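You operate a simulated robot arm through the tools that you are given. There is no shell and no other tool. Be economical: measure what you need, move in short steps, check, and stop when the job is done.

The job below is to be done with a simulated two-armed robot. You get a single attempt, and the scene is never put back.

Task
Pick up the red cone tube with one hand, pass it to the other hand and put it on the top of the long wooden table.

The check looks at the end state, three seconds after you hand in, the way a careful person would. Anything else that was tipped, shoved, dropped, spilled or broken makes it a failure.

Robot
Two 7-joint arms with two-finger parallel grippers on one trunk, on a base that drives. Base frame: it is fixed to the floor where the robot stands at the start and does not move with it; the origin is under the middle of the robot, x ahead of it, y to its left, z up; the surface under the hand at the start is at about z = 0.85. Units: m, degrees, N and s.
The left shoulder is at the start at [0.11, 0.169, 1.461], the right one opposite. With the tool pointing down near the work surface each hand reaches from about 0.42 to 0.74 m from the robot's upright axis, wherever it stands, measured 20 degrees to its own side. Places, roughly: red cone tube (7x7x18 cm) [0.6, -0.1, 0.9]; top of the long wooden table [1.3, 2.4, 0.8]. Payload 1.57 kg a hand.
Tool frame (each hand has its own): the origin (TCP) lies between the finger pads and is the grasp point; the fingertips stand 0.03 m ahead of it; z points along the fingers, y is the line along which they close. Largest opening 0.08 m; finger width 0.017, thickness 0.012; the body of the gripper, 0.04 by 0.082 m, starts 0.08 m behind the TCP.
Orientation is that of the tool frame in the base frame, as [roll, pitch, yaw] about the fixed x, y, z axes, in that order (R = Rz(yaw) Ry(pitch) Rx(roll)). With the fingers straight down and closing along the base's y, the tool's x points along the base's -x, its y along +y and its z along -z.

Tools
- The arms move only by the tool arm_command. It takes "left_commands", "right_commands" or both (then of equal length, played together; a hand with none holds still); each is a list of rows, each a list of 7 numbers: the shift along the base's x, y, z in units of 300 mm (1.0 is 300 mm), then the turn, a rotation vector about the base's x, y, z in units of 45 degrees (1.0 is 45 degrees), then the finger opening in m, from 0 to 0.08. In form: [[x, y, z, ax, ay, az, fingers], ...]. A call has 1 to 20 rows; each row is the pose to reach, as a shift and turn from the pose commanded when the call began. A call with a number of a shift or a turn outside -1 to 1 is refused whole. Rows are played at 5 a second. More than 0.05 m and 8.6 degrees between two rows, or a gripper value outside its range, and nothing of the call is played. Where a pose cannot be reached the arm comes as near as it can. A force on the tool above 40 N (or 10 N above the force at the start of the call, whichever is more), or a blocked arm, ends the call early, and 0.2 s more pass. The fingers move at their own pace (about 0.072 m/s each) and stop on an object; they squeeze with about 22 N. The grip force told is the motor's: it shows also when the fingers shut on nothing. Time passes only in rows, and 0.2 s behind the last, so rows that repeat a pose let the fingers close. The reply holds the time, the measured pose of the TCP, the force on the tool along the base axes, the opening and the grip force, in the units named above and with some noise, with the torque about the TCP (base axes, N m) and any sound that the robot's microphone picked up, and new pictures: "views" is both (left out), scene, wrist or none (wrist: the cameras of the hands that moved).
- Cameras (640 x 400 px; columns grow to the right, rows downward): "scene" is now at [0.1586, -0.0213, 1.65]; the picture's right is [-0.23, -0.97, 0.00], its down [-0.70, 0.17, -0.69] and it looks along [0.68, -0.16, -0.72] (base axes); focal length 288 px, centre (320, 200). "left" rides on the left gripper at [0.072, 0.007, -0.122] in its tool frame; the picture's right is [-0.09, 1.00, 0.00], its down [-0.84, -0.08, -0.54] and it looks along [-0.54, -0.05, 0.84] (tool axes); focal length 238 px, centre (320, 200). "right" rides on the right gripper at [0.072, -0.007, -0.122] in its tool frame; the picture's right is [0.09, 1.00, 0.00], its down [-0.84, 0.08, -0.54] and it looks along [-0.54, 0.05, 0.84] (tool axes); focal length 238 px, centre (320, 200). There is no depth. A picture from a camera that has moved, and an enlarged one, comes with that camera's place and axes in the base frame and with its lens.
- raise_lower(by): slides the trunk up (or, below 0, down) by that many m; the arms and the scene camera ride with it, the base frame stays. It gives what a move gives, with no picture.
- steer(legs): drives the robot by 1 to 6 legs, each [ahead, left, turn to the left] in m, m and degrees, along the robot's own axes; the way and the turn of a leg run together, so that a leg with both is an arc; at most 1.5 m and 180 degrees a leg. The arms and the cameras ride along, it lands a little off, and it stops where it bumps. It gives what a move gives, and a new picture of the scene camera.
- pan_tilt(pan, tilt): turns the head with the scene camera to pan (to the left, within 86 degrees either way) and tilt (down, from -29 to 69), counted from straight ahead of the robot. It gives what a move gives, and a new picture of the scene camera.
- inspect(camera, box): a new picture of the part [left, top, right, bottom] of that camera's present view, enlarged. The clock stands still meanwhile.
- finish_job(): hands the job in; it is judged then, once.

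Work in short steps. Places have to be worked out from the pictures, the camera data and where the tool is seen: move nearer, look again, correct. Check each grasp and each placing, and mend what went wrong. You have 120 turns and 260 pictures in all, those below and enlarged ones among them. Open the grippers and draw the arms clear of the work before you hand the job in, unless the task says otherwise; then end with one line.

The tools are called by a JSON object that holds its "method" and its "body". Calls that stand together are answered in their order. arm_command: Moves the arms, as the interface text tells. Its arguments: {"type":"object","properties":{"left_commands":{"type":"array"},"right_commands":{"type":"array"},"views":{"type":"string","enum":["both","scene","wrist","none"]}},"required":[]} The other tools are called the same way: raise_lower (by) slides the trunk up or down; steer (legs) drives the base; pan_tilt (pan, tilt) turns the head that bears the scene camera; inspect (camera, box) takes an enlarged picture of a part of a camera's view; finish_job () hands the job in.

At the start:

```text
time_s: 0.0
left_ee_pos: [0.6887, 0.1815, 1.117]
left_orientation: [180.0, 0.0, 180.0]
left_contact_force: [0.2, 0.1, 0.1]
left_wrist_torque: [-0.05, 0.03, 0.01]
left_gripper_width: 0.08
left_grasp_force: 0.1
right_ee_pos: [0.6226, -0.3075, 1.1447]
right_orientation: [180.0, 0.0, 180.0]
right_contact_force: [0.8, 0.3, 0.1]
right_wrist_torque: [-0.01, 0.0, 0.01]
right_gripper_width: 0.0802
right_grasp_force: 0.1
trunk travel left (down, up): [-0.775, 0.115]
robot x, y, heading: [0.001, 0.0011, -0.1]
head pan, tilt: [-13.3, 46.0]
```

scene: 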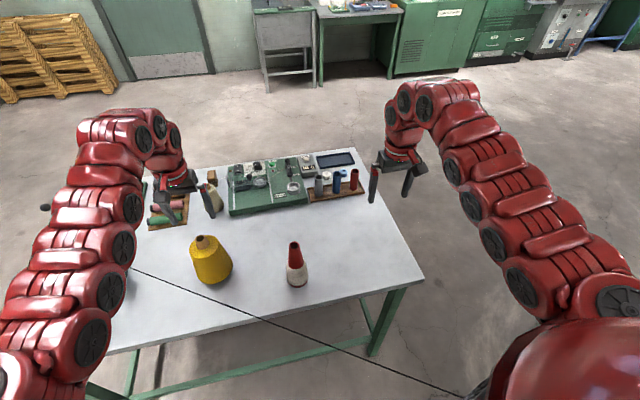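
right: 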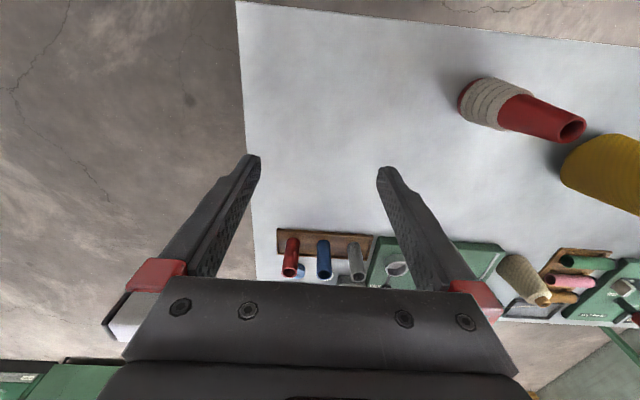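
left: 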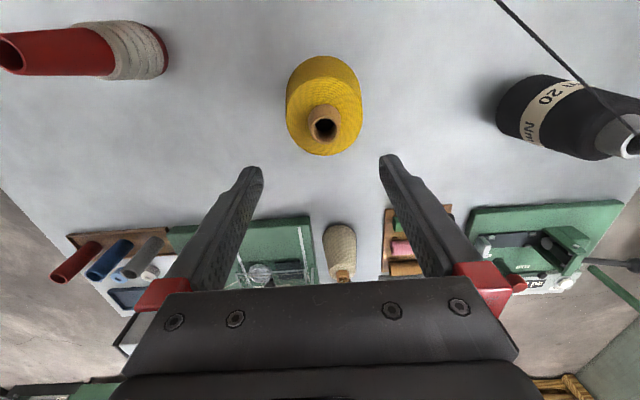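

The red cone stands at about [0.60, -0.06] by the scene picture. I first take a closer look at it and at the thin dark line crossing in front of the table.

{"method": "inspect", "body": {"camera": "scene", "box": [220, 220, 380, 320]}}

{"method": "pan_tilt", "body": {"pan": 60, "tilt": 25}}

```text
4.00 times, centred on (300, 270) of scene
camera zoom: at [0.1586, -0.0213, 1.65], right [-0.23, -0.97, 0.0], down [-0.7, 0.17, -0.69], along [0.68, -0.16, -0.72], focal length 1152 px, centre (400, -80)
```

zoom: 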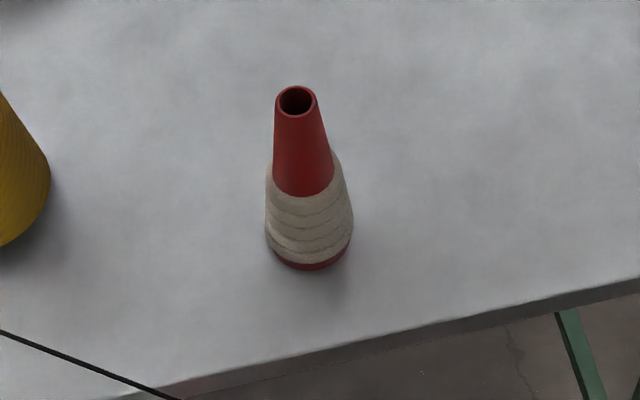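

```text
time_s: 1.4
left_ee_pos: [0.6879, 0.1809, 1.1175]
left_orientation: [-179.9, 0.0, -180.0]
left_contact_force: [0.5, 0.2, 0.2]
left_wrist_torque: [-0.02, 0.01, 0.0]
left_gripper_width: 0.0804
left_grasp_force: 0.0
right_ee_pos: [0.6229, -0.3065, 1.1436]
right_orientation: [-179.9, 0.0, -180.0]
right_contact_force: [-0.6, 0.3, -0.4]
right_wrist_torque: [-0.03, 0.01, 0.02]
right_gripper_width: 0.0799
right_grasp_force: 0.1
trunk travel left (down, up): [-0.775, 0.115]
robot x, y, heading: [-0.0021, 0.0002, -0.2]
head pan, tilt: [60.0, 25.0]
camera scene: at [0.1264, 0.077, 1.682], right [0.87, -0.5, 0.0], down [-0.21, -0.37, -0.91], along [0.45, 0.78, -0.42], focal length 288 px, centre (320, 200)
```

scene: 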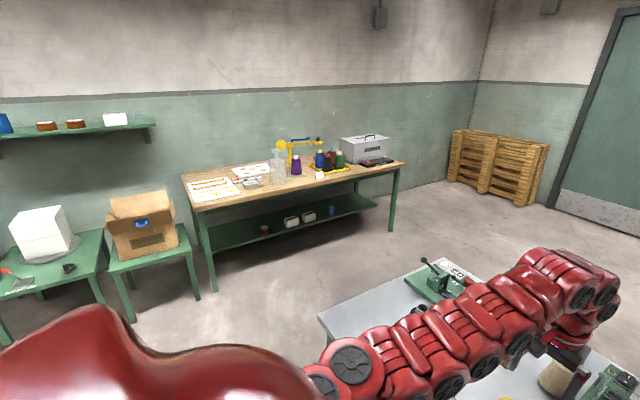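

The long wooden table is against the left wall, with clutter on it. I enlarge it to find free space, and then look down in front of me to see the dark line.

{"method": "inspect", "body": {"camera": "scene", "box": [170, 120, 420, 276]}}

{"method": "pan_tilt", "body": {"pan": 0, "tilt": 66}}

```text
2.56 times, centred on (295, 198) of scene
camera zoom: at [0.1264, 0.077, 1.682], right [0.87, -0.5, 0.0], down [-0.21, -0.37, -0.91], along [0.45, 0.78, -0.42], focal length 738 px, centre (384, 205)
```

zoom: 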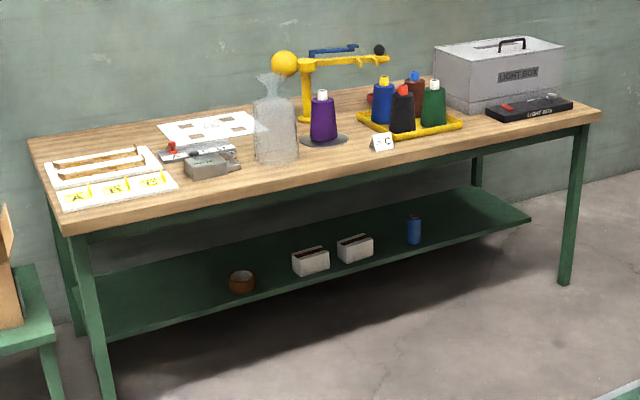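

```text
time_s: 2.8
left_ee_pos: [0.6872, 0.1809, 1.1183]
left_orientation: [-180.0, 0.0, 179.9]
left_contact_force: [-0.9, -0.4, 0.6]
left_wrist_torque: [0.05, 0.02, 0.02]
left_gripper_width: 0.0799
left_grasp_force: 0.1
right_ee_pos: [0.6242, -0.3072, 1.1438]
right_orientation: [-180.0, 0.1, 180.0]
right_contact_force: [0.4, 0.1, -0.5]
right_wrist_torque: [0.03, 0.02, -0.03]
right_gripper_width: 0.0799
right_grasp_force: 0.1
trunk travel left (down, up): [-0.775, 0.115]
robot x, y, heading: [-0.0004, -0.0007, 0.1]
head pan, tilt: [0.0, 66.0]
camera scene: at [0.1397, -0.0027, 1.6254], right [0.0, -1.0, 0.0], down [-0.91, 0.0, -0.41], along [0.41, 0.0, -0.91], focal length 288 px, centre (320, 200)
```

scene: 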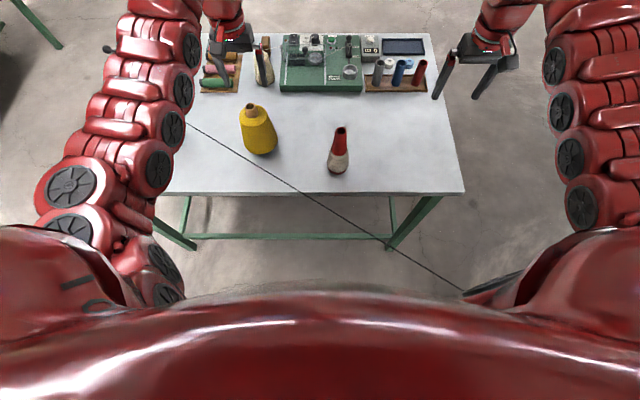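

A straight dark line runs from the black cone towards my right side; I enlarge its two ends and its middle to learn whether it's a taut thread.

{"method": "inspect", "body": {"camera": "scene", "box": [380, 230, 540, 330]}}

{"method": "inspect", "body": {"camera": "left", "box": [480, 0, 640, 200]}}

{"method": "pan_tilt", "body": {"pan": 40, "tilt": 60}}

{"method": "pan_tilt", "body": {"pan": -60, "tilt": 50}}

```text
4.00 times, centred on (460, 280) of scene
camera zoom: at [0.1397, -0.0027, 1.6254], right [0.0, -1.0, 0.0], down [-0.91, 0.0, -0.41], along [0.41, 0.0, -0.91], focal length 1152 px, centre (-240, -120)
```

zoom: 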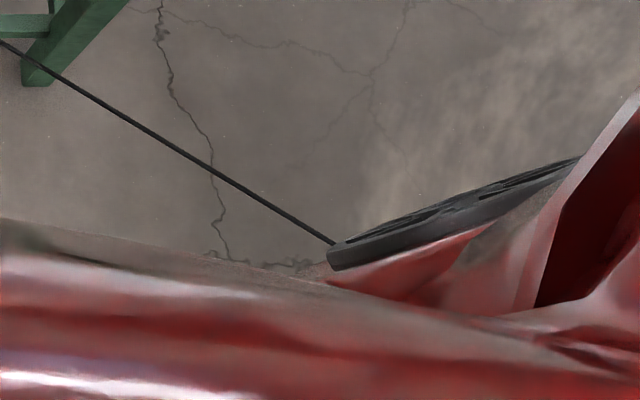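

```text
2.00 times, centred on (560, 100) of left
camera zoom: at [0.616, 0.1872, 1.2391], right [0.09, 1.0, 0.0], down [0.84, -0.08, 0.54], along [0.54, -0.05, -0.84], focal length 477 px, centre (-160, 400)
```

zoom: 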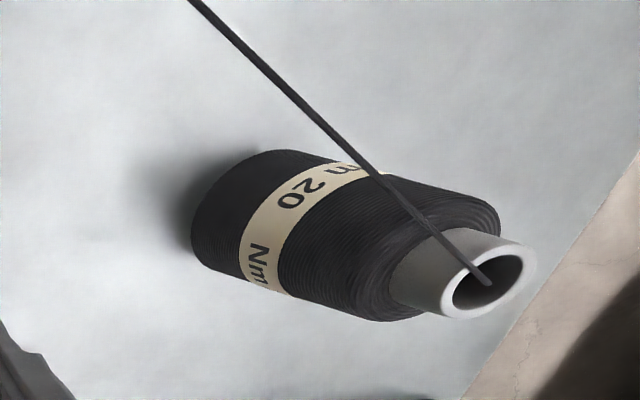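

```text
time_s: 3.8
left_ee_pos: [0.6891, 0.181, 1.1169]
left_orientation: [179.9, 0.0, -179.9]
left_contact_force: [-0.6, 0.9, -0.2]
left_wrist_torque: [-0.01, 0.04, 0.02]
left_gripper_width: 0.0801
left_grasp_force: 0.1
right_ee_pos: [0.6235, -0.308, 1.143]
right_orientation: [-179.9, -0.1, -180.0]
right_contact_force: [0.5, -1.2, 0.0]
right_wrist_torque: [0.02, 0.01, 0.02]
right_gripper_width: 0.0798
right_grasp_force: 0.1
trunk travel left (down, up): [-0.775, 0.115]
robot x, y, heading: [0.003, 0.0015, 0.1]
head pan, tilt: [40.0, 60.0]
camera scene: at [0.1313, 0.04, 1.632], right [0.64, -0.77, 0.0], down [-0.66, -0.56, -0.5], along [0.38, 0.32, -0.87], focal length 288 px, centre (320, 200)
```

scene: 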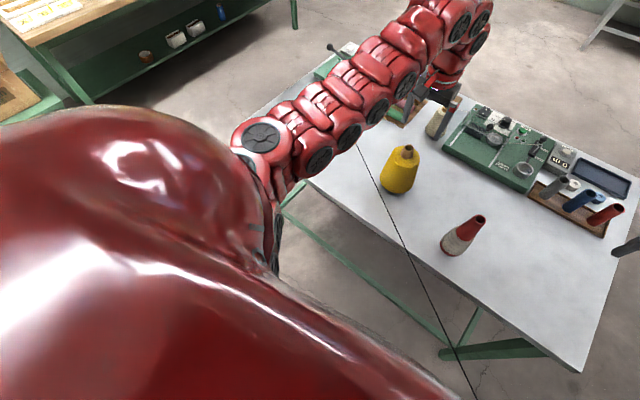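

```text
time_s: 5.6
left_ee_pos: [0.6883, 0.1809, 1.118]
left_orientation: [-180.0, -0.1, 180.0]
left_contact_force: [0.8, -0.4, 0.1]
left_wrist_torque: [0.01, 0.02, 0.01]
left_gripper_width: 0.0796
left_grasp_force: 0.2
right_ee_pos: [0.6234, -0.3062, 1.1437]
right_orientation: [180.0, -0.1, 179.9]
right_contact_force: [-0.8, 0.1, 0.1]
right_wrist_torque: [0.02, -0.02, -0.02]
right_gripper_width: 0.0798
right_grasp_force: 0.1
trunk travel left (down, up): [-0.775, 0.115]
robot x, y, heading: [0.0016, 0.0004, -0.1]
head pan, tilt: [-60.0, 50.0]
camera scene: at [0.1188, -0.0694, 1.6446], right [-0.87, -0.5, 0.0], down [-0.38, 0.66, -0.64], along [0.32, -0.56, -0.77], focal length 288 px, centre (320, 200)
```

scene: 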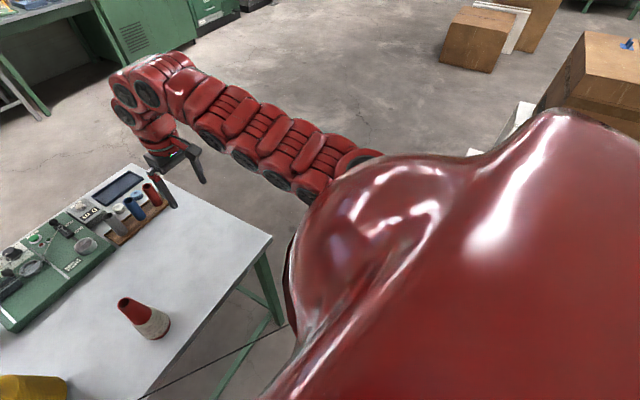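

A thread is drawn taut from the black cone's top (about [0.73, 0.5, 1.0]) past my front right at z ≈ 1.0–1.1, so the arms must stay above it. I look back at the work, lift the left hand a bit and turn the right hand 45° while bringing it toward the cone.

{"method": "pan_tilt", "body": {"pan": -5, "tilt": 50}}

{"method": "arm_command", "body": {"left_commands": [[0, 0, 0.1, 0, 0, 0, 0.08], [0, 0, 0.2, 0, 0, 0, 0.08], [0, 0.0, 0.3, 0, 0, 0, 0.08], [0, 0, 0.3, 0, 0, 0, 0.08], [0, 0, 0.3, 0, 0, 0, 0.08], [0, 0, 0.3, 0, 0, 0, 0.08]], "right_commands": [[0, 0, 0.05, 0, 0, 0.167, 0.08], [0, 0.1, 0.1, 0, 0, 0.333, 0.08], [0, 0.2, 0.1, 0, 0, 0.5, 0.08], [-0.02, 0.3, 0.1, 0, 0, 0.667, 0.08], [-0.04, 0.4, 0.1, 0, 0, 0.833, 0.08], [-0.07, 0.45, 0.1, 0, 0, 1.0, 0.08]]}}

```text
time_s: 6.8
left_ee_pos: [0.6877, 0.182, 1.1181]
left_orientation: [-179.9, 0.1, -179.9]
left_contact_force: [0.1, 0.1, 0.3]
left_wrist_torque: [0.01, 0.01, 0.0]
left_gripper_width: 0.0799
left_grasp_force: 0.1
right_ee_pos: [0.6219, -0.3073, 1.1439]
right_orientation: [180.0, 0.0, -180.0]
right_contact_force: [0.5, -0.4, -0.6]
right_wrist_torque: [0.0, 0.02, -0.01]
right_gripper_width: 0.0801
right_grasp_force: 0.0
trunk travel left (down, up): [-0.775, 0.115]
robot x, y, heading: [-0.0001, -0.0012, 0.0]
head pan, tilt: [-5.0, 50.0]
camera scene: at [0.157, -0.0095, 1.6446], right [-0.09, -1.0, 0.0], down [-0.76, 0.07, -0.64], along [0.64, -0.06, -0.77], focal length 288 px, centre (320, 200)
```

scene: 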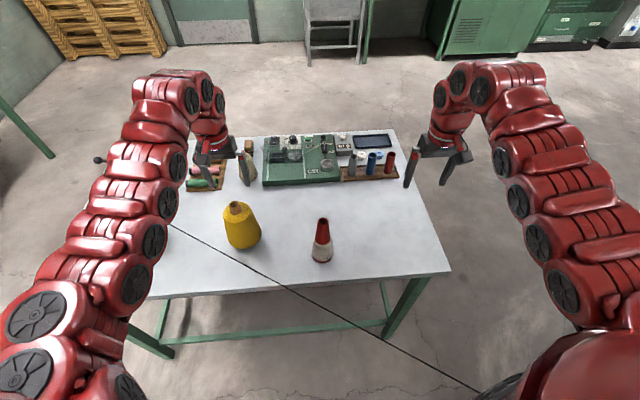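

```text
time_s: 8.2
left_ee_pos: [0.6884, 0.1818, 1.2068]
left_orientation: [180.0, 0.0, 180.0]
left_contact_force: [-0.1, 0.6, -0.2]
left_wrist_torque: [0.0, 0.02, -0.01]
left_gripper_width: 0.08
left_grasp_force: 0.1
right_ee_pos: [0.635, -0.1772, 1.1842]
right_orientation: [180.0, 0.0, -140.4]
right_contact_force: [-1.2, -0.2, 0.5]
right_wrist_torque: [-0.01, -0.02, 0.0]
right_gripper_width: 0.08
right_grasp_force: 0.1
right hand out of reach, approached as far as the arm can: row 4, 5, 6
trunk travel left (down, up): [-0.775, 0.115]
robot x, y, heading: [-0.0008, -0.0034, -0.2]
head pan, tilt: [-5.0, 50.0]
camera scene: at [0.1572, -0.0092, 1.6445], right [-0.09, -1.0, 0.0], down [-0.76, 0.07, -0.64], along [0.64, -0.06, -0.77], focal length 288 px, centre (320, 200)
camera right: at [0.5845, -0.2275, 1.3058], right [-0.7, 0.71, 0.0], down [0.6, 0.59, 0.54], along [0.38, 0.38, -0.84], focal length 238 px, centre (320, 200)
camera left: at [0.6165, 0.1871, 1.3292], right [0.09, 1.0, 0.0], down [0.84, -0.08, 0.54], along [0.54, -0.05, -0.84], focal length 238 px, centre (320, 200)
```

scene: 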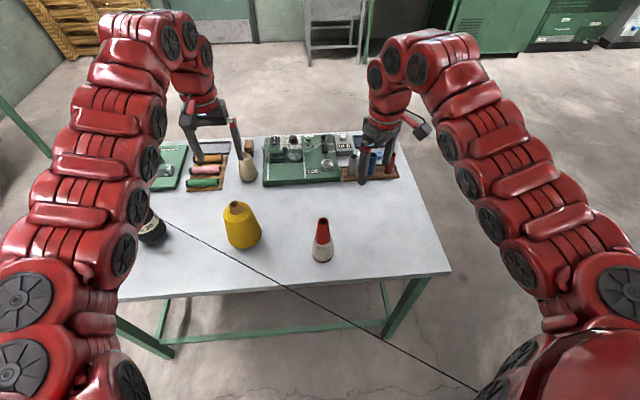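
right: 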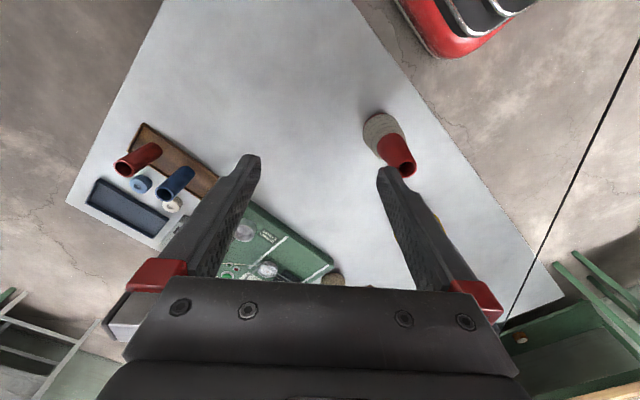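
left: 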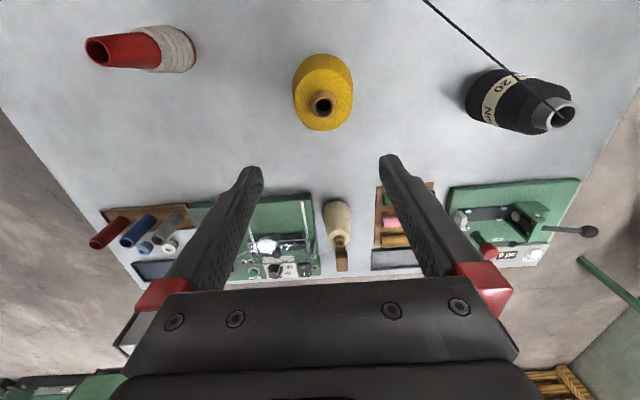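

The yaw turn is what the right arm can't follow (stopped at 40°). I turn it back by 40° and see how the arm reaches with the original yaw.

{"method": "arm_command", "body": {"right_commands": [[0, 0.02, 0, 0, 0, -0.18, 0.08], [0, 0.06, 0, 0, 0, -0.36, 0.08], [0, 0.12, 0, 0, 0, -0.54, 0.08], [0, 0.18, 0, 0, 0, -0.72, 0.08], [0, 0.24, 0, 0, 0, -0.88, 0.08], [0, 0.24, 0, 0, 0, -0.88, 0.08]], "views": "none"}}

```text
time_s: 9.6
left_ee_pos: [0.6877, 0.1811, 1.2087]
left_orientation: [-180.0, 0.0, -180.0]
left_contact_force: [-0.6, -0.7, 0.0]
left_wrist_torque: [0.03, -0.03, -0.02]
left_gripper_width: 0.0799
left_grasp_force: 0.0
right_ee_pos: [0.6348, -0.105, 1.1868]
right_orientation: [-180.0, 0.0, 179.5]
right_contact_force: [-0.8, 0.0, -0.5]
right_wrist_torque: [0.04, 0.0, 0.01]
right_gripper_width: 0.0799
right_grasp_force: 0.1
trunk travel left (down, up): [-0.775, 0.115]
robot x, y, heading: [-0.0003, -0.0008, -0.2]
head pan, tilt: [-5.0, 50.0]
```

Without yaw it reaches well. I move over the cone at about [0.60, -0.06] and look with the wrist camera.

{"method": "arm_command", "body": {"right_commands": [[-0.06, 0.08, 0, 0, 0, 0, 0.08], [-0.116, 0.15, -0.03, 0, 0, 0, 0.08], [-0.116, 0.15, -0.06, 0, 0, 0, 0.08], [-0.116, 0.15, -0.06, 0, 0, 0, 0.08]]}}

```text
time_s: 10.6
left_ee_pos: [0.6887, 0.1818, 1.209]
left_orientation: [180.0, 0.0, 180.0]
left_contact_force: [-0.4, 0.4, 0.6]
left_wrist_torque: [-0.02, -0.01, 0.03]
left_gripper_width: 0.0799
left_grasp_force: 0.1
right_ee_pos: [0.6169, -0.0809, 1.1877]
right_orientation: [180.0, 0.0, 179.8]
right_contact_force: [-0.2, 0.2, -1.1]
right_wrist_torque: [-0.01, -0.03, -0.01]
right_gripper_width: 0.0801
right_grasp_force: 0.1
right hand out of reach, approached as far as the arm can: row 2, 3, 4
trunk travel left (down, up): [-0.775, 0.115]
robot x, y, heading: [0.001, -0.0005, 0.1]
head pan, tilt: [-5.0, 50.0]
camera scene: at [0.1566, -0.0091, 1.6446], right [-0.09, -1.0, 0.0], down [-0.76, 0.07, -0.64], along [0.64, -0.06, -0.77], focal length 288 px, centre (320, 200)
camera right: at [0.5457, -0.0877, 1.3086], right [-0.09, 1.0, 0.0], down [0.84, 0.07, 0.54], along [0.54, 0.05, -0.84], focal length 238 px, centre (320, 200)
```

scene: 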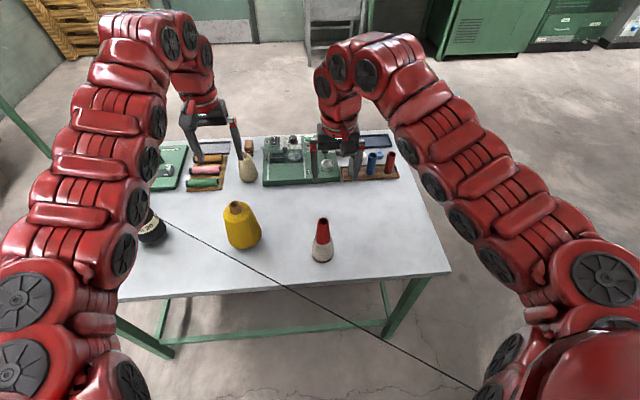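
right: 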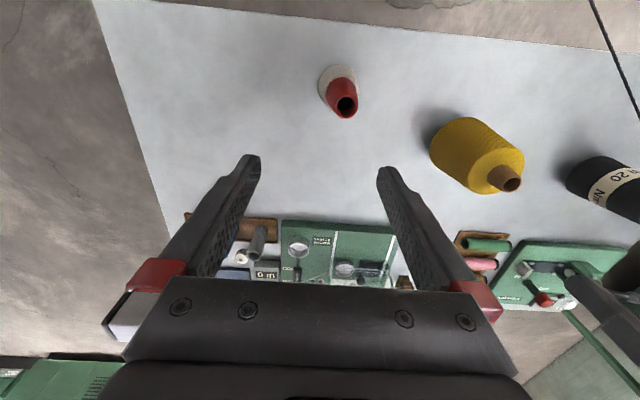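

The wrist view puts the cone top at about [0.597, -0.053]. Being folded up high limits reach, so I lower to z ≈ 1.10 (fingertips still above the cone) and then shift toward it.

{"method": "arm_command", "body": {"right_commands": [[0, 0, -0.12, 0, 0, 0, 0.08], [0, 0, -0.26, 0, 0, 0, 0.08], [-0.03, 0.04, -0.28, 0, 0, 0, 0.08], [-0.07, 0.09, -0.28, 0, 0, 0, 0.08], [-0.07, 0.09, -0.28, 0, 0, 0, 0.08]], "views": "wrist"}}

```text
time_s: 11.8
left_ee_pos: [0.6883, 0.1814, 1.2087]
left_orientation: [180.0, 0.0, 179.9]
left_contact_force: [0.3, 0.4, -0.3]
left_wrist_torque: [-0.01, -0.03, -0.02]
left_gripper_width: 0.0798
left_grasp_force: 0.1
right_ee_pos: [0.6252, -0.0749, 1.1529]
right_orientation: [179.9, -0.2, 179.5]
right_contact_force: [-0.2, -0.5, -0.3]
right_wrist_torque: [0.0, 0.0, 0.0]
right_gripper_width: 0.08
right_grasp_force: 0.0
right hand out of reach, approached as far as the arm can: row 1, 2, 3, 4, 5
trunk travel left (down, up): [-0.775, 0.115]
robot x, y, heading: [0.0031, -0.0004, -0.2]
head pan, tilt: [-5.0, 50.0]
camera right: at [0.5541, -0.0805, 1.2744], right [-0.08, 1.0, 0.0], down [0.84, 0.07, 0.54], along [0.54, 0.05, -0.84], focal length 238 px, centre (320, 200)
```

right: 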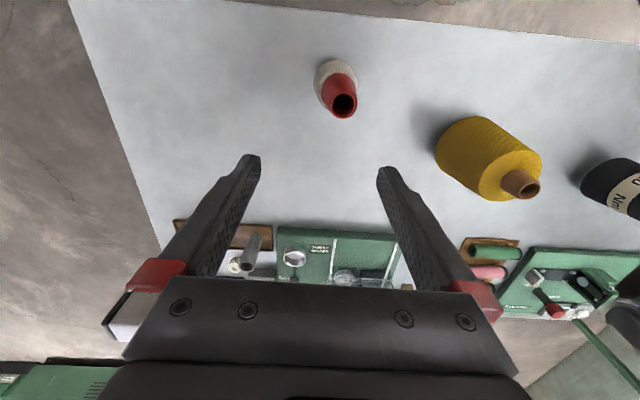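

The arm is at its inner limit here. It is better to shift the base 0.2 m left, away from the thread, so the cone lies on the right arm's own side; I first bring the right hand back out to y ≈ -0.28.

{"method": "arm_command", "body": {"right_commands": [[0, -0.13, 0.1, 0, 0, 0, 0.08], [0, -0.26, 0.13, 0, 0, 0, 0.08], [0, -0.4, 0.13, 0, 0, 0, 0.08], [0, -0.54, 0.13, 0, 0, 0, 0.08], [0, -0.68, 0.13, 0, 0, 0, 0.08], [0, -0.68, 0.13, 0, 0, 0, 0.08]], "views": "none"}}

{"method": "steer", "body": {"legs": [[0, 0.2, 0]]}}

```text
time_s: 13.2
left_ee_pos: [0.6888, 0.1809, 1.2076]
left_orientation: [179.9, 0.0, 180.0]
left_contact_force: [-0.1, -0.4, 0.7]
left_wrist_torque: [-0.04, -0.01, 0.01]
left_gripper_width: 0.08
left_grasp_force: 0.0
right_ee_pos: [0.625, -0.2798, 1.1943]
right_orientation: [-179.9, 0.0, 179.8]
right_contact_force: [0.3, 1.1, -0.1]
right_wrist_torque: [0.0, -0.04, -0.03]
right_gripper_width: 0.0801
right_grasp_force: 0.0
trunk travel left (down, up): [-0.775, 0.115]
robot x, y, heading: [0.0019, 0.0017, 0.0]
head pan, tilt: [-5.0, 50.0]
```

```text
time_s: 14.8
left_ee_pos: [0.6882, 0.3794, 1.2089]
left_orientation: [179.9, 0.0, 179.9]
left_contact_force: [-0.3, -0.8, -0.3]
left_wrist_torque: [0.04, -0.02, 0.0]
left_gripper_width: 0.0803
left_grasp_force: 0.0
right_ee_pos: [0.6259, -0.0816, 1.1928]
right_orientation: [180.0, 0.0, 179.7]
right_contact_force: [0.2, 0.0, 0.4]
right_wrist_torque: [0.01, 0.0, 0.01]
right_gripper_width: 0.0801
right_grasp_force: 0.1
trunk travel left (down, up): [-0.775, 0.115]
robot x, y, heading: [0.0019, 0.2008, 0.2]
head pan, tilt: [-5.0, 50.0]
camera scene: at [0.1571, 0.1891, 1.6445], right [-0.09, -1.0, 0.0], down [-0.76, 0.07, -0.64], along [0.64, -0.06, -0.77], focal length 288 px, centre (320, 200)
```

scene: 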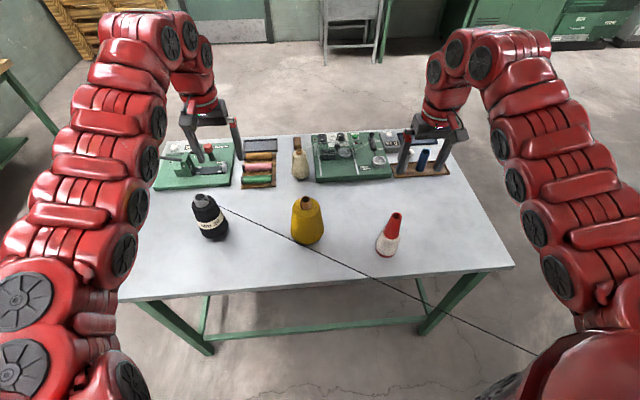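

With the extra viewpoint the thread works out at z ≈ 1.06 - 0.11·y, about 0.2 m nearer to me than the cone. Now I bring the right hand over the cone and lower it to z ≈ 1.10.

{"method": "arm_command", "body": {"right_commands": [[-0.05, 0.05, -0.05, 0, 0, 0, 0.08], [-0.097, 0.093, -0.15, 0, 0, 0, 0.08], [-0.097, 0.093, -0.27, 0, 0, 0, 0.08], [-0.097, 0.093, -0.29, 0, 0, 0, 0.08], [-0.097, 0.093, -0.29, 0, 0, 0, 0.08]]}}

```text
time_s: 16.0
left_ee_pos: [0.689, 0.3795, 1.2077]
left_orientation: [-179.9, 0.0, 179.8]
left_contact_force: [-0.6, 0.1, 0.7]
left_wrist_torque: [-0.03, 0.0, -0.01]
left_gripper_width: 0.0801
left_grasp_force: 0.1
right_ee_pos: [0.6149, -0.07, 1.1824]
right_orientation: [180.0, 0.0, 179.7]
right_contact_force: [-0.8, 0.2, 0.0]
right_wrist_torque: [0.01, -0.01, -0.03]
right_gripper_width: 0.0802
right_grasp_force: 0.1
right hand out of reach, approached as far as the arm can: row 1, 2, 3, 4, 5
trunk travel left (down, up): [-0.775, 0.115]
robot x, y, heading: [-0.0001, 0.2005, -0.1]
head pan, tilt: [-5.0, 50.0]
camera scene: at [0.1572, 0.1909, 1.6445], right [-0.09, -1.0, 0.0], down [-0.76, 0.07, -0.64], along [0.64, -0.06, -0.77], focal length 288 px, centre (320, 200)
camera right: at [0.5447, -0.0759, 1.3041], right [-0.09, 1.0, 0.0], down [0.84, 0.07, 0.54], along [0.54, 0.05, -0.84], focal length 238 px, centre (320, 200)
```

scene: 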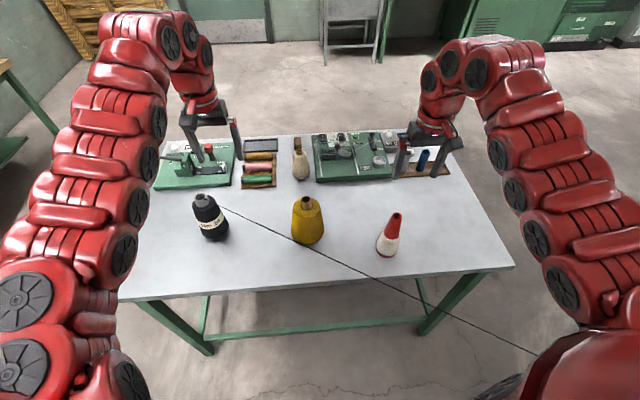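
right: 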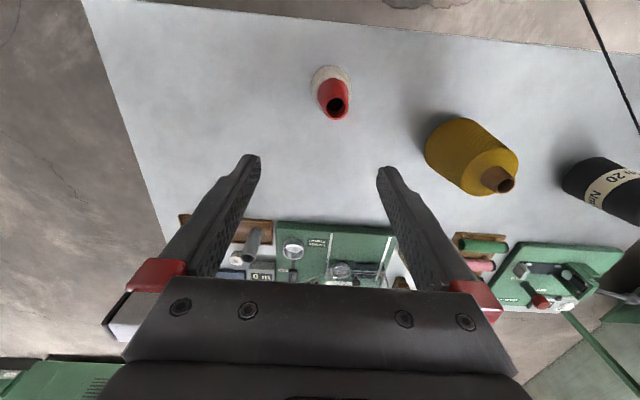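

The inner limit at this height seems to be in x. I try going straight down first from here (beside the cone top the tips still remain above 1.05).

{"method": "arm_command", "body": {"right_commands": [[0.03, 0, -0.06, 0, 0, 0, 0.08], [0.03, 0, -0.14, 0, 0, 0, 0.08], [0.03, 0, -0.25, 0, 0, 0, 0.08], [0.03, 0, -0.25, 0, 0, 0, 0.08]], "views": "none"}}

```text
time_s: 17.0
left_ee_pos: [0.6882, 0.3799, 1.2067]
left_orientation: [180.0, 0.0, 179.9]
left_contact_force: [0.3, 0.5, 0.4]
left_wrist_torque: [0.0, 0.01, 0.02]
left_gripper_width: 0.0802
left_grasp_force: 0.1
right_ee_pos: [0.6248, -0.0696, 1.1522]
right_orientation: [180.0, 0.0, 179.6]
right_contact_force: [0.7, -0.8, -0.6]
right_wrist_torque: [0.02, 0.0, 0.01]
right_gripper_width: 0.08
right_grasp_force: 0.0
right hand out of reach, approached as far as the arm can: row 2, 3, 4
trunk travel left (down, up): [-0.775, 0.115]
robot x, y, heading: [-0.001, 0.2027, -0.0]
head pan, tilt: [-5.0, 50.0]
```

Lower at this trunk height is not reachable so near. I back the base off 0.07 m (also away from the thread), with the hand still above everything, and then retry.

{"method": "steer", "body": {"legs": [[-0.07, 0, 0]]}}

{"method": "arm_command", "body": {"right_commands": [[0.1, 0.025, -0.05, 0, 0, 0, 0.08], [0.14, 0.05, -0.16, 0, 0, 0, 0.08], [0.14, 0.05, -0.21, 0, 0, 0, 0.08], [0.14, 0.05, -0.21, 0, 0, 0, 0.08]], "views": "wrist"}}

```text
time_s: 18.0
left_ee_pos: [0.6225, 0.3802, 1.2069]
left_orientation: [-180.0, -0.1, 179.8]
left_contact_force: [0.2, 0.0, -0.2]
left_wrist_torque: [0.01, 0.02, 0.03]
left_gripper_width: 0.0802
left_grasp_force: 0.1
right_ee_pos: [0.5568, -0.0693, 1.1517]
right_orientation: [180.0, -0.2, 179.8]
right_contact_force: [0.5, -0.3, 0.2]
right_wrist_torque: [0.02, 0.0, 0.01]
right_gripper_width: 0.0798
right_grasp_force: 0.0
trunk travel left (down, up): [-0.775, 0.115]
robot x, y, heading: [-0.0704, 0.1991, 0.0]
head pan, tilt: [-5.0, 50.0]
camera scene: at [0.0912, 0.1906, 1.6441], right [-0.09, -1.0, 0.0], down [-0.76, 0.07, -0.64], along [0.64, -0.06, -0.77], focal length 288 px, centre (320, 200)
```

scene: 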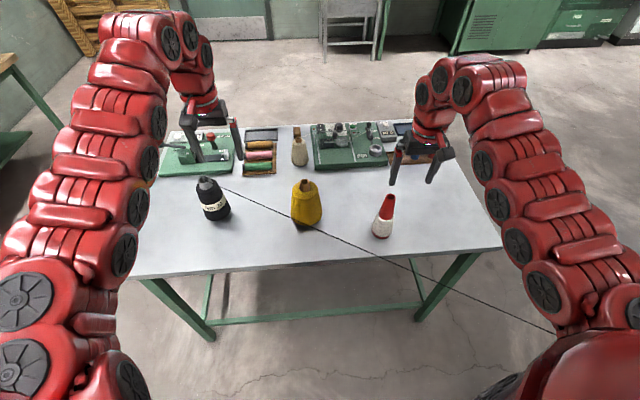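

```text
time_s: 19.0
left_ee_pos: [0.621, 0.3805, 1.2076]
left_orientation: [180.0, -0.2, 179.9]
left_contact_force: [-0.7, -0.7, -0.3]
left_wrist_torque: [0.0, 0.05, 0.02]
left_gripper_width: 0.0798
left_grasp_force: 0.0
right_ee_pos: [0.5988, -0.0544, 1.089]
right_orientation: [180.0, -0.1, 179.7]
right_contact_force: [-0.5, -1.0, -0.6]
right_wrist_torque: [-0.01, 0.02, 0.0]
right_gripper_width: 0.0798
right_grasp_force: 0.1
trunk travel left (down, up): [-0.775, 0.115]
robot x, y, heading: [-0.0657, 0.2027, 0.1]
head pan, tilt: [-5.0, 50.0]
camera right: at [0.5284, -0.0601, 1.2112], right [-0.09, 1.0, 0.0], down [0.84, 0.07, 0.54], along [0.54, 0.05, -0.84], focal length 238 px, centre (320, 200)
```

right: 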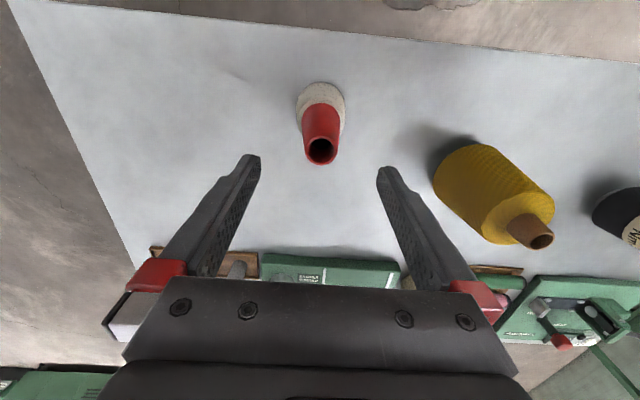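

Now it's reachable, and the cone top is at [0.599, -0.053], right under the TCP. I go down to z ≈ 1.0 with open fingers, straddling the top.

{"method": "arm_command", "body": {"right_commands": [[0, 0.006, -0.1, 0, 0, 0, 0.08], [0, 0.006, -0.2, 0, 0, 0, 0.08], [0, 0.006, -0.29, 0, 0, 0, 0.08], [0, 0.006, -0.29, 0, 0, 0, 0.08]]}}

```text
time_s: 20.0
left_ee_pos: [0.6201, 0.3801, 1.2091]
left_orientation: [-179.9, 0.0, 179.9]
left_contact_force: [-0.8, 0.0, -0.1]
left_wrist_torque: [0.0, 0.0, -0.03]
left_gripper_width: 0.08
left_grasp_force: 0.0
right_ee_pos: [0.5988, -0.053, 1.0036]
right_orientation: [-180.0, 0.1, 179.8]
right_contact_force: [0.7, 0.3, -0.3]
right_wrist_torque: [0.0, 0.03, -0.03]
right_gripper_width: 0.08
right_grasp_force: 0.1
trunk travel left (down, up): [-0.775, 0.115]
robot x, y, heading: [-0.0702, 0.1992, 0.1]
head pan, tilt: [-5.0, 50.0]
camera scene: at [0.0881, 0.1907, 1.6446], right [-0.09, -1.0, 0.0], down [-0.76, 0.07, -0.64], along [0.64, -0.06, -0.77], focal length 288 px, centre (320, 200)
camera right: at [0.5271, -0.0593, 1.1244], right [-0.09, 1.0, 0.0], down [0.84, 0.07, 0.54], along [0.54, 0.05, -0.84], focal length 238 px, centre (320, 200)
```

scene: 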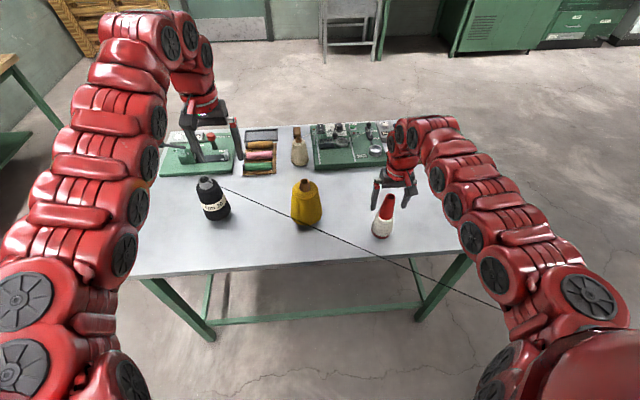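
right: 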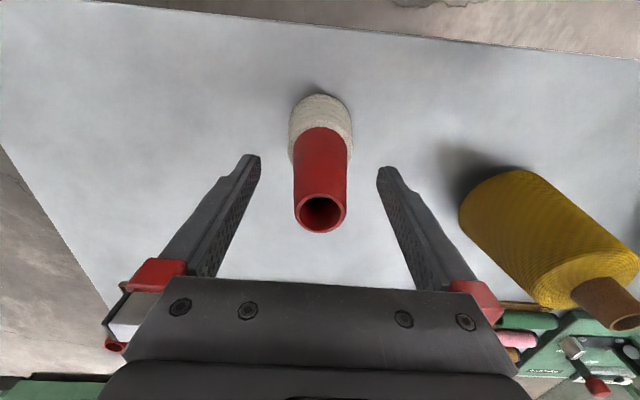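

The cone top sits centred between the fingers, so I close.

{"method": "arm_command", "body": {"right_commands": [[-0.007, 0, 0, 0, 0, 0, 0.05], [-0.007, 0, 0, 0, 0, 0, 0.02], [-0.007, 0, 0, 0, 0, 0, 0.0], [-0.007, 0, 0, 0, 0, 0, 0.0], [-0.007, 0, 0, 0, 0, 0, 0.0]], "views": "wrist"}}

```text
time_s: 21.2
left_ee_pos: [0.6205, 0.3799, 1.209]
left_orientation: [180.0, 0.0, 179.9]
left_contact_force: [-0.4, 0.0, 0.3]
left_wrist_torque: [0.0, 0.05, -0.02]
left_gripper_width: 0.0797
left_grasp_force: 0.1
right_ee_pos: [0.5968, -0.0536, 1.0038]
right_orientation: [-180.0, 0.0, 179.7]
right_contact_force: [0.1, 1.2, 0.8]
right_wrist_torque: [0.02, -0.02, 0.04]
right_gripper_width: 0.0362
right_grasp_force: 22.0
trunk travel left (down, up): [-0.775, 0.115]
robot x, y, heading: [-0.0679, 0.2025, -0.1]
head pan, tilt: [-5.0, 50.0]
camera right: at [0.5248, -0.0593, 1.1247], right [-0.09, 1.0, 0.0], down [0.84, 0.07, 0.54], along [0.54, 0.05, -0.84], focal length 238 px, centre (320, 200)
```

right: 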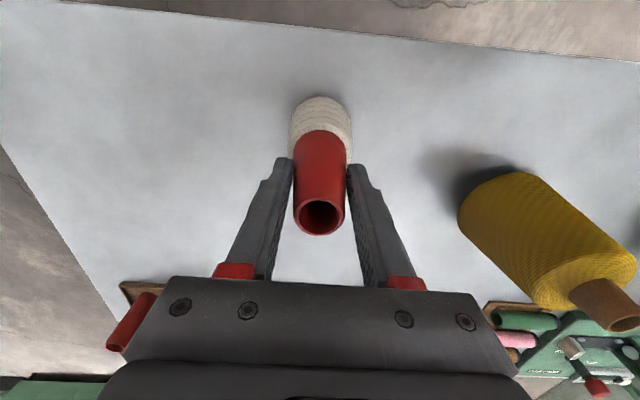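

Firm grip at 36 mm. I lift it straight up 0.2 m and check that it comes along.

{"method": "arm_command", "body": {"right_commands": [[0, 0, 0.06, 0, 0, 0, 0.0], [0, 0, 0.18, 0, 0, 0, 0.0], [0, 0, 0.33, 0, 0, 0, 0.0], [0, 0, 0.48, 0, 0, 0, 0.0], [0, 0, 0.63, 0, 0, 0, 0.0], [0, 0, 0.67, 0, 0, 0, 0.0], [0, 0, 0.67, 0, 0, 0, 0.0]]}}

{"method": "raise_lower", "body": {"by": 0.11}}

```text
time_s: 22.8
left_ee_pos: [0.6206, 0.3798, 1.2079]
left_orientation: [180.0, 0.1, 179.9]
left_contact_force: [-0.1, -0.2, -0.5]
left_wrist_torque: [-0.01, -0.01, -0.03]
left_gripper_width: 0.08
left_grasp_force: 0.1
right_ee_pos: [0.5964, -0.0536, 1.2048]
right_orientation: [179.9, 0.0, 179.7]
right_contact_force: [0.1, 0.2, -1.0]
right_wrist_torque: [0.0, 0.03, 0.01]
right_gripper_width: 0.0361
right_grasp_force: 22.2
trunk travel left (down, up): [-0.775, 0.115]
robot x, y, heading: [-0.0655, 0.1991, -0.0]
head pan, tilt: [-5.0, 50.0]
camera scene: at [0.0884, 0.1904, 1.6445], right [-0.09, -1.0, 0.0], down [-0.76, 0.07, -0.64], along [0.64, -0.06, -0.77], focal length 288 px, centre (320, 200)
camera right: at [0.5248, -0.0593, 1.3256], right [-0.09, 1.0, 0.0], down [0.84, 0.07, 0.54], along [0.54, 0.05, -0.84], focal length 238 px, centre (320, 200)
```

scene: 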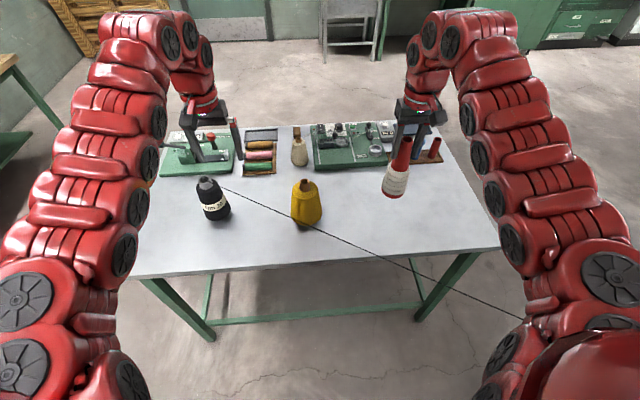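
right: 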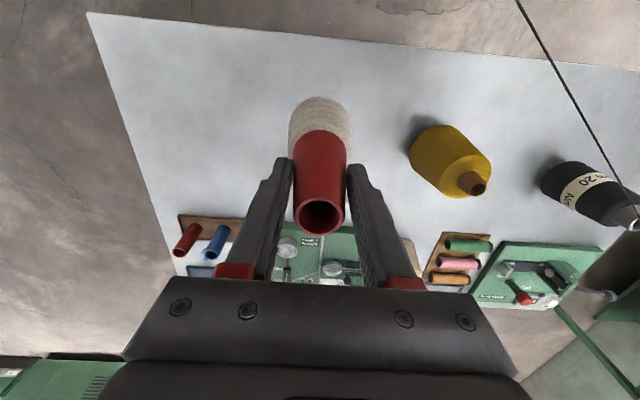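

```text
time_s: 24.2
left_ee_pos: [0.6198, 0.3803, 1.3178]
left_orientation: [180.0, 0.0, 179.9]
left_contact_force: [-0.3, 0.3, 0.0]
left_wrist_torque: [-0.02, 0.02, 0.01]
left_gripper_width: 0.08
left_grasp_force: 0.0
right_ee_pos: [0.5967, -0.0547, 1.3138]
right_orientation: [180.0, 0.1, 179.6]
right_contact_force: [0.8, 0.2, -0.8]
right_wrist_torque: [0.02, -0.03, 0.0]
right_gripper_width: 0.0362
right_grasp_force: 21.9
trunk travel left (down, up): [-0.885, 0.005]
robot x, y, heading: [-0.0672, 0.201, -0.0]
head pan, tilt: [-5.0, 50.0]
```

The cone is held and its bottom is at z ≈ 1.16, above the thread (≈1.06 at most). I drive left 0.75 m, away from the thread and past the table's end (y ≈ 0.77), looking left on the way.

{"method": "steer", "body": {"legs": [[0, 0.4, 0], [0, 0.35, 0]]}}

{"method": "pan_tilt", "body": {"pan": 70, "tilt": 30}}

```text
time_s: 28.6
left_ee_pos: [0.6209, 1.1288, 1.3185]
left_orientation: [179.9, 0.0, 179.9]
left_contact_force: [-0.2, -0.6, 0.1]
left_wrist_torque: [-0.01, 0.0, 0.0]
left_gripper_width: 0.0801
left_grasp_force: 0.0
right_ee_pos: [0.5963, 0.6959, 1.314]
right_orientation: [179.8, -0.1, 179.6]
right_contact_force: [0.0, -0.1, 0.1]
right_wrist_torque: [0.04, 0.0, 0.0]
right_gripper_width: 0.0363
right_grasp_force: 22.1
trunk travel left (down, up): [-0.885, 0.005]
robot x, y, heading: [-0.0645, 0.9483, -0.2]
head pan, tilt: [-5.0, 50.0]
camera scene: at [0.0888, 0.9396, 1.7545], right [-0.09, -1.0, 0.0], down [-0.76, 0.07, -0.64], along [0.64, -0.06, -0.77], focal length 288 px, centre (320, 200)
```

scene: 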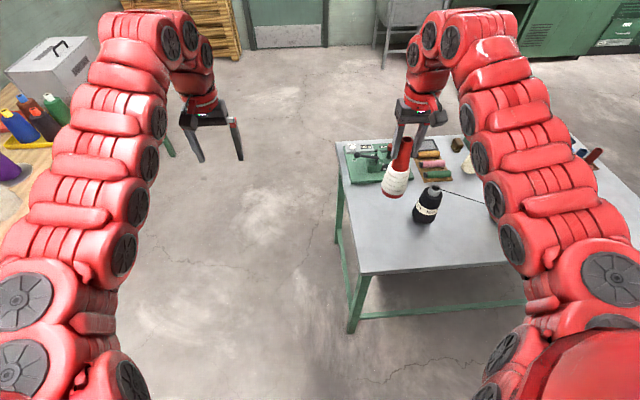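

```text
time_s: 30.1
left_ee_pos: [0.6216, 1.1309, 1.3167]
left_orientation: [-180.0, 0.0, 179.9]
left_contact_force: [-0.6, 0.2, -0.2]
left_wrist_torque: [-0.02, -0.01, 0.04]
left_gripper_width: 0.08
left_grasp_force: 0.0
right_ee_pos: [0.5971, 0.6974, 1.3133]
right_orientation: [180.0, 0.0, 179.6]
right_contact_force: [-1.1, -0.7, -0.4]
right_wrist_torque: [-0.02, 0.0, -0.01]
right_gripper_width: 0.0364
right_grasp_force: 22.0
trunk travel left (down, up): [-0.885, 0.005]
robot x, y, heading: [-0.0693, 0.9497, -0.1]
head pan, tilt: [70.0, 30.0]
camera scene: at [0.0434, 1.0338, 1.7841], right [0.94, -0.34, 0.0], down [-0.17, -0.47, -0.87], along [0.3, 0.81, -0.5], focal length 288 px, centre (320, 200)
```

scene: 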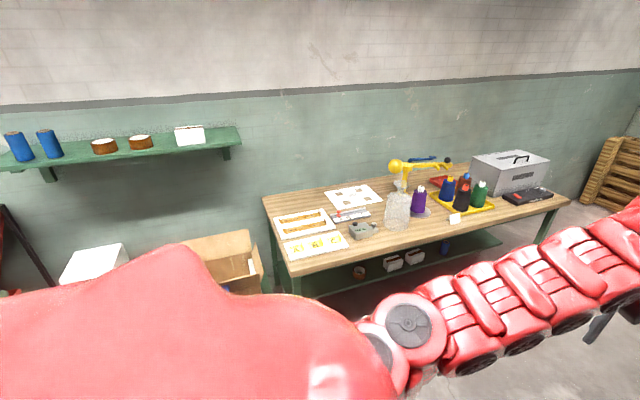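

{"method": "inspect", "body": {"camera": "scene", "box": [250, 140, 580, 290]}}

```text
1.94 times, centred on (415, 215) of scene
camera zoom: at [0.0434, 1.0338, 1.7841], right [0.94, -0.34, 0.0], down [-0.17, -0.47, -0.87], along [0.3, 0.81, -0.5], focal length 559 px, centre (136, 171)
```

zoom: 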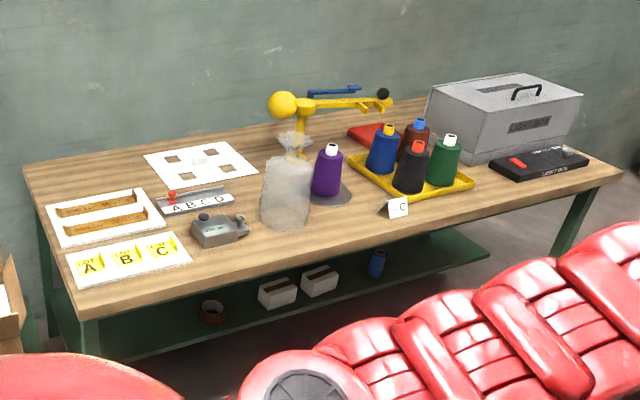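

Free spots are at the front edge: between the glass jar (x≈0.95) and the "C" sign (x≈1.33), near [1.14, 2.09]. I turn 90° left to face the wooden table, well short of it.

{"method": "steer", "body": {"legs": [[0, 0, 45], [0, 0, 45]]}}

{"method": "pan_tilt", "body": {"pan": -20, "tilt": 45}}

```text
time_s: 34.6
left_ee_pos: [-0.2492, 1.6398, 1.3177]
left_orientation: [179.9, -0.1, -90.0]
left_contact_force: [0.1, 0.4, 0.1]
left_wrist_torque: [0.02, 0.0, -0.03]
left_gripper_width: 0.0801
left_grasp_force: 0.0
right_ee_pos: [0.1839, 1.6187, 1.3136]
right_orientation: [180.0, 0.0, -90.3]
right_contact_force: [0.2, -0.1, 1.0]
right_wrist_torque: [0.0, -0.01, 0.0]
right_gripper_width: 0.0001
right_grasp_force: 20.9
trunk travel left (down, up): [-0.885, 0.005]
robot x, y, heading: [-0.0713, 0.9474, 90.1]
head pan, tilt: [70.0, 30.0]
camera scene: at [-0.1529, 1.0602, 1.7841], right [0.34, 0.94, 0.0], down [0.47, -0.17, -0.87], along [-0.81, 0.29, -0.5], focal length 288 px, centre (320, 200)
```

scene: 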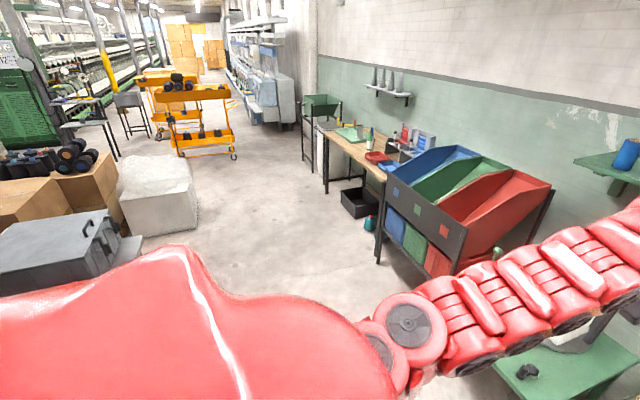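

```text
time_s: 36.3
left_ee_pos: [-0.2503, 1.6388, 1.3167]
left_orientation: [-179.9, 0.0, -90.1]
left_contact_force: [-1.1, 0.1, -0.1]
left_wrist_torque: [-0.02, -0.02, 0.01]
left_gripper_width: 0.0802
left_grasp_force: 0.1
right_ee_pos: [0.1846, 1.6162, 1.3148]
right_orientation: [180.0, 0.0, -90.3]
right_contact_force: [-0.8, 0.2, 0.2]
right_wrist_torque: [-0.01, 0.02, 0.01]
right_gripper_width: 0.0
right_grasp_force: 21.2
trunk travel left (down, up): [-0.885, 0.005]
robot x, y, heading: [-0.0676, 0.9549, 90.1]
head pan, tilt: [-20.0, 45.0]
camera scene: at [-0.0406, 1.1058, 1.7615], right [0.94, -0.34, 0.0], down [-0.24, -0.67, -0.71], along [0.24, 0.66, -0.71], focal length 288 px, centre (320, 200)
```

scene: 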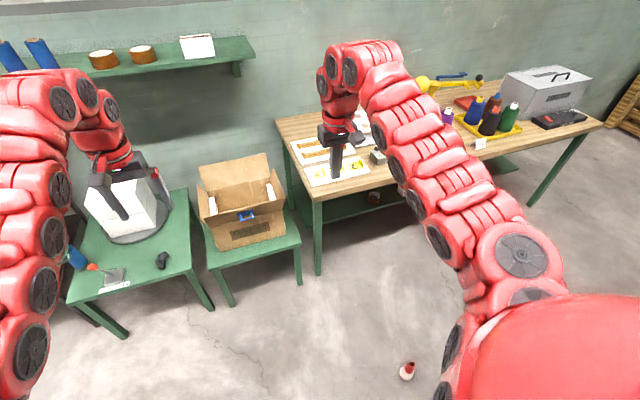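

The right fingers are shut on nothing: the cone slipped out during the turn and lies on the floor. I look at it closely.

{"method": "inspect", "body": {"camera": "scene", "box": [357, 335, 457, 398]}}

{"method": "pan_tilt", "body": {"pan": -30, "tilt": 65}}

```text
6.35 times, centred on (407, 366) of scene
camera zoom: at [-0.0406, 1.1058, 1.7615], right [0.94, -0.34, 0.0], down [-0.24, -0.67, -0.71], along [0.24, 0.66, -0.71], focal length 1829 px, centre (-232, -857)
```

zoom: 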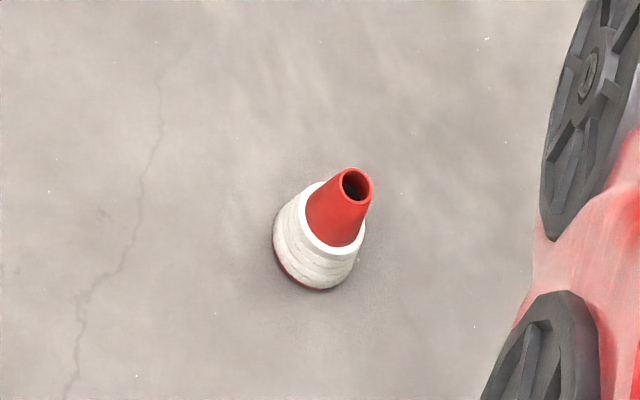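

```text
time_s: 37.1
left_ee_pos: [-0.2506, 1.6395, 1.3165]
left_orientation: [180.0, -0.1, -89.9]
left_contact_force: [-0.5, -0.3, -0.5]
left_wrist_torque: [0.05, 0.02, 0.02]
left_gripper_width: 0.08
left_grasp_force: 0.1
right_ee_pos: [0.183, 1.6166, 1.3141]
right_orientation: [180.0, 0.0, -90.3]
right_contact_force: [0.3, 0.7, 0.5]
right_wrist_torque: [0.01, 0.01, -0.04]
right_gripper_width: 0.0
right_grasp_force: 21.4
trunk travel left (down, up): [-0.885, 0.005]
robot x, y, heading: [-0.0719, 0.9526, 90.1]
head pan, tilt: [-30.0, 65.0]
camera scene: at [-0.0381, 1.082, 1.7365], right [0.87, -0.5, 0.0], down [-0.45, -0.79, -0.42], along [0.21, 0.37, -0.91], focal length 288 px, centre (320, 200)
```

scene: 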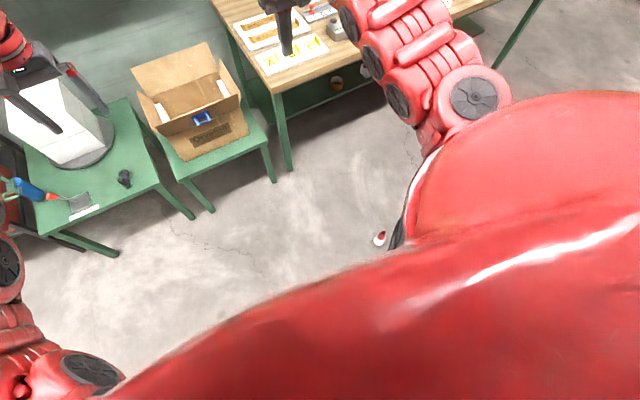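

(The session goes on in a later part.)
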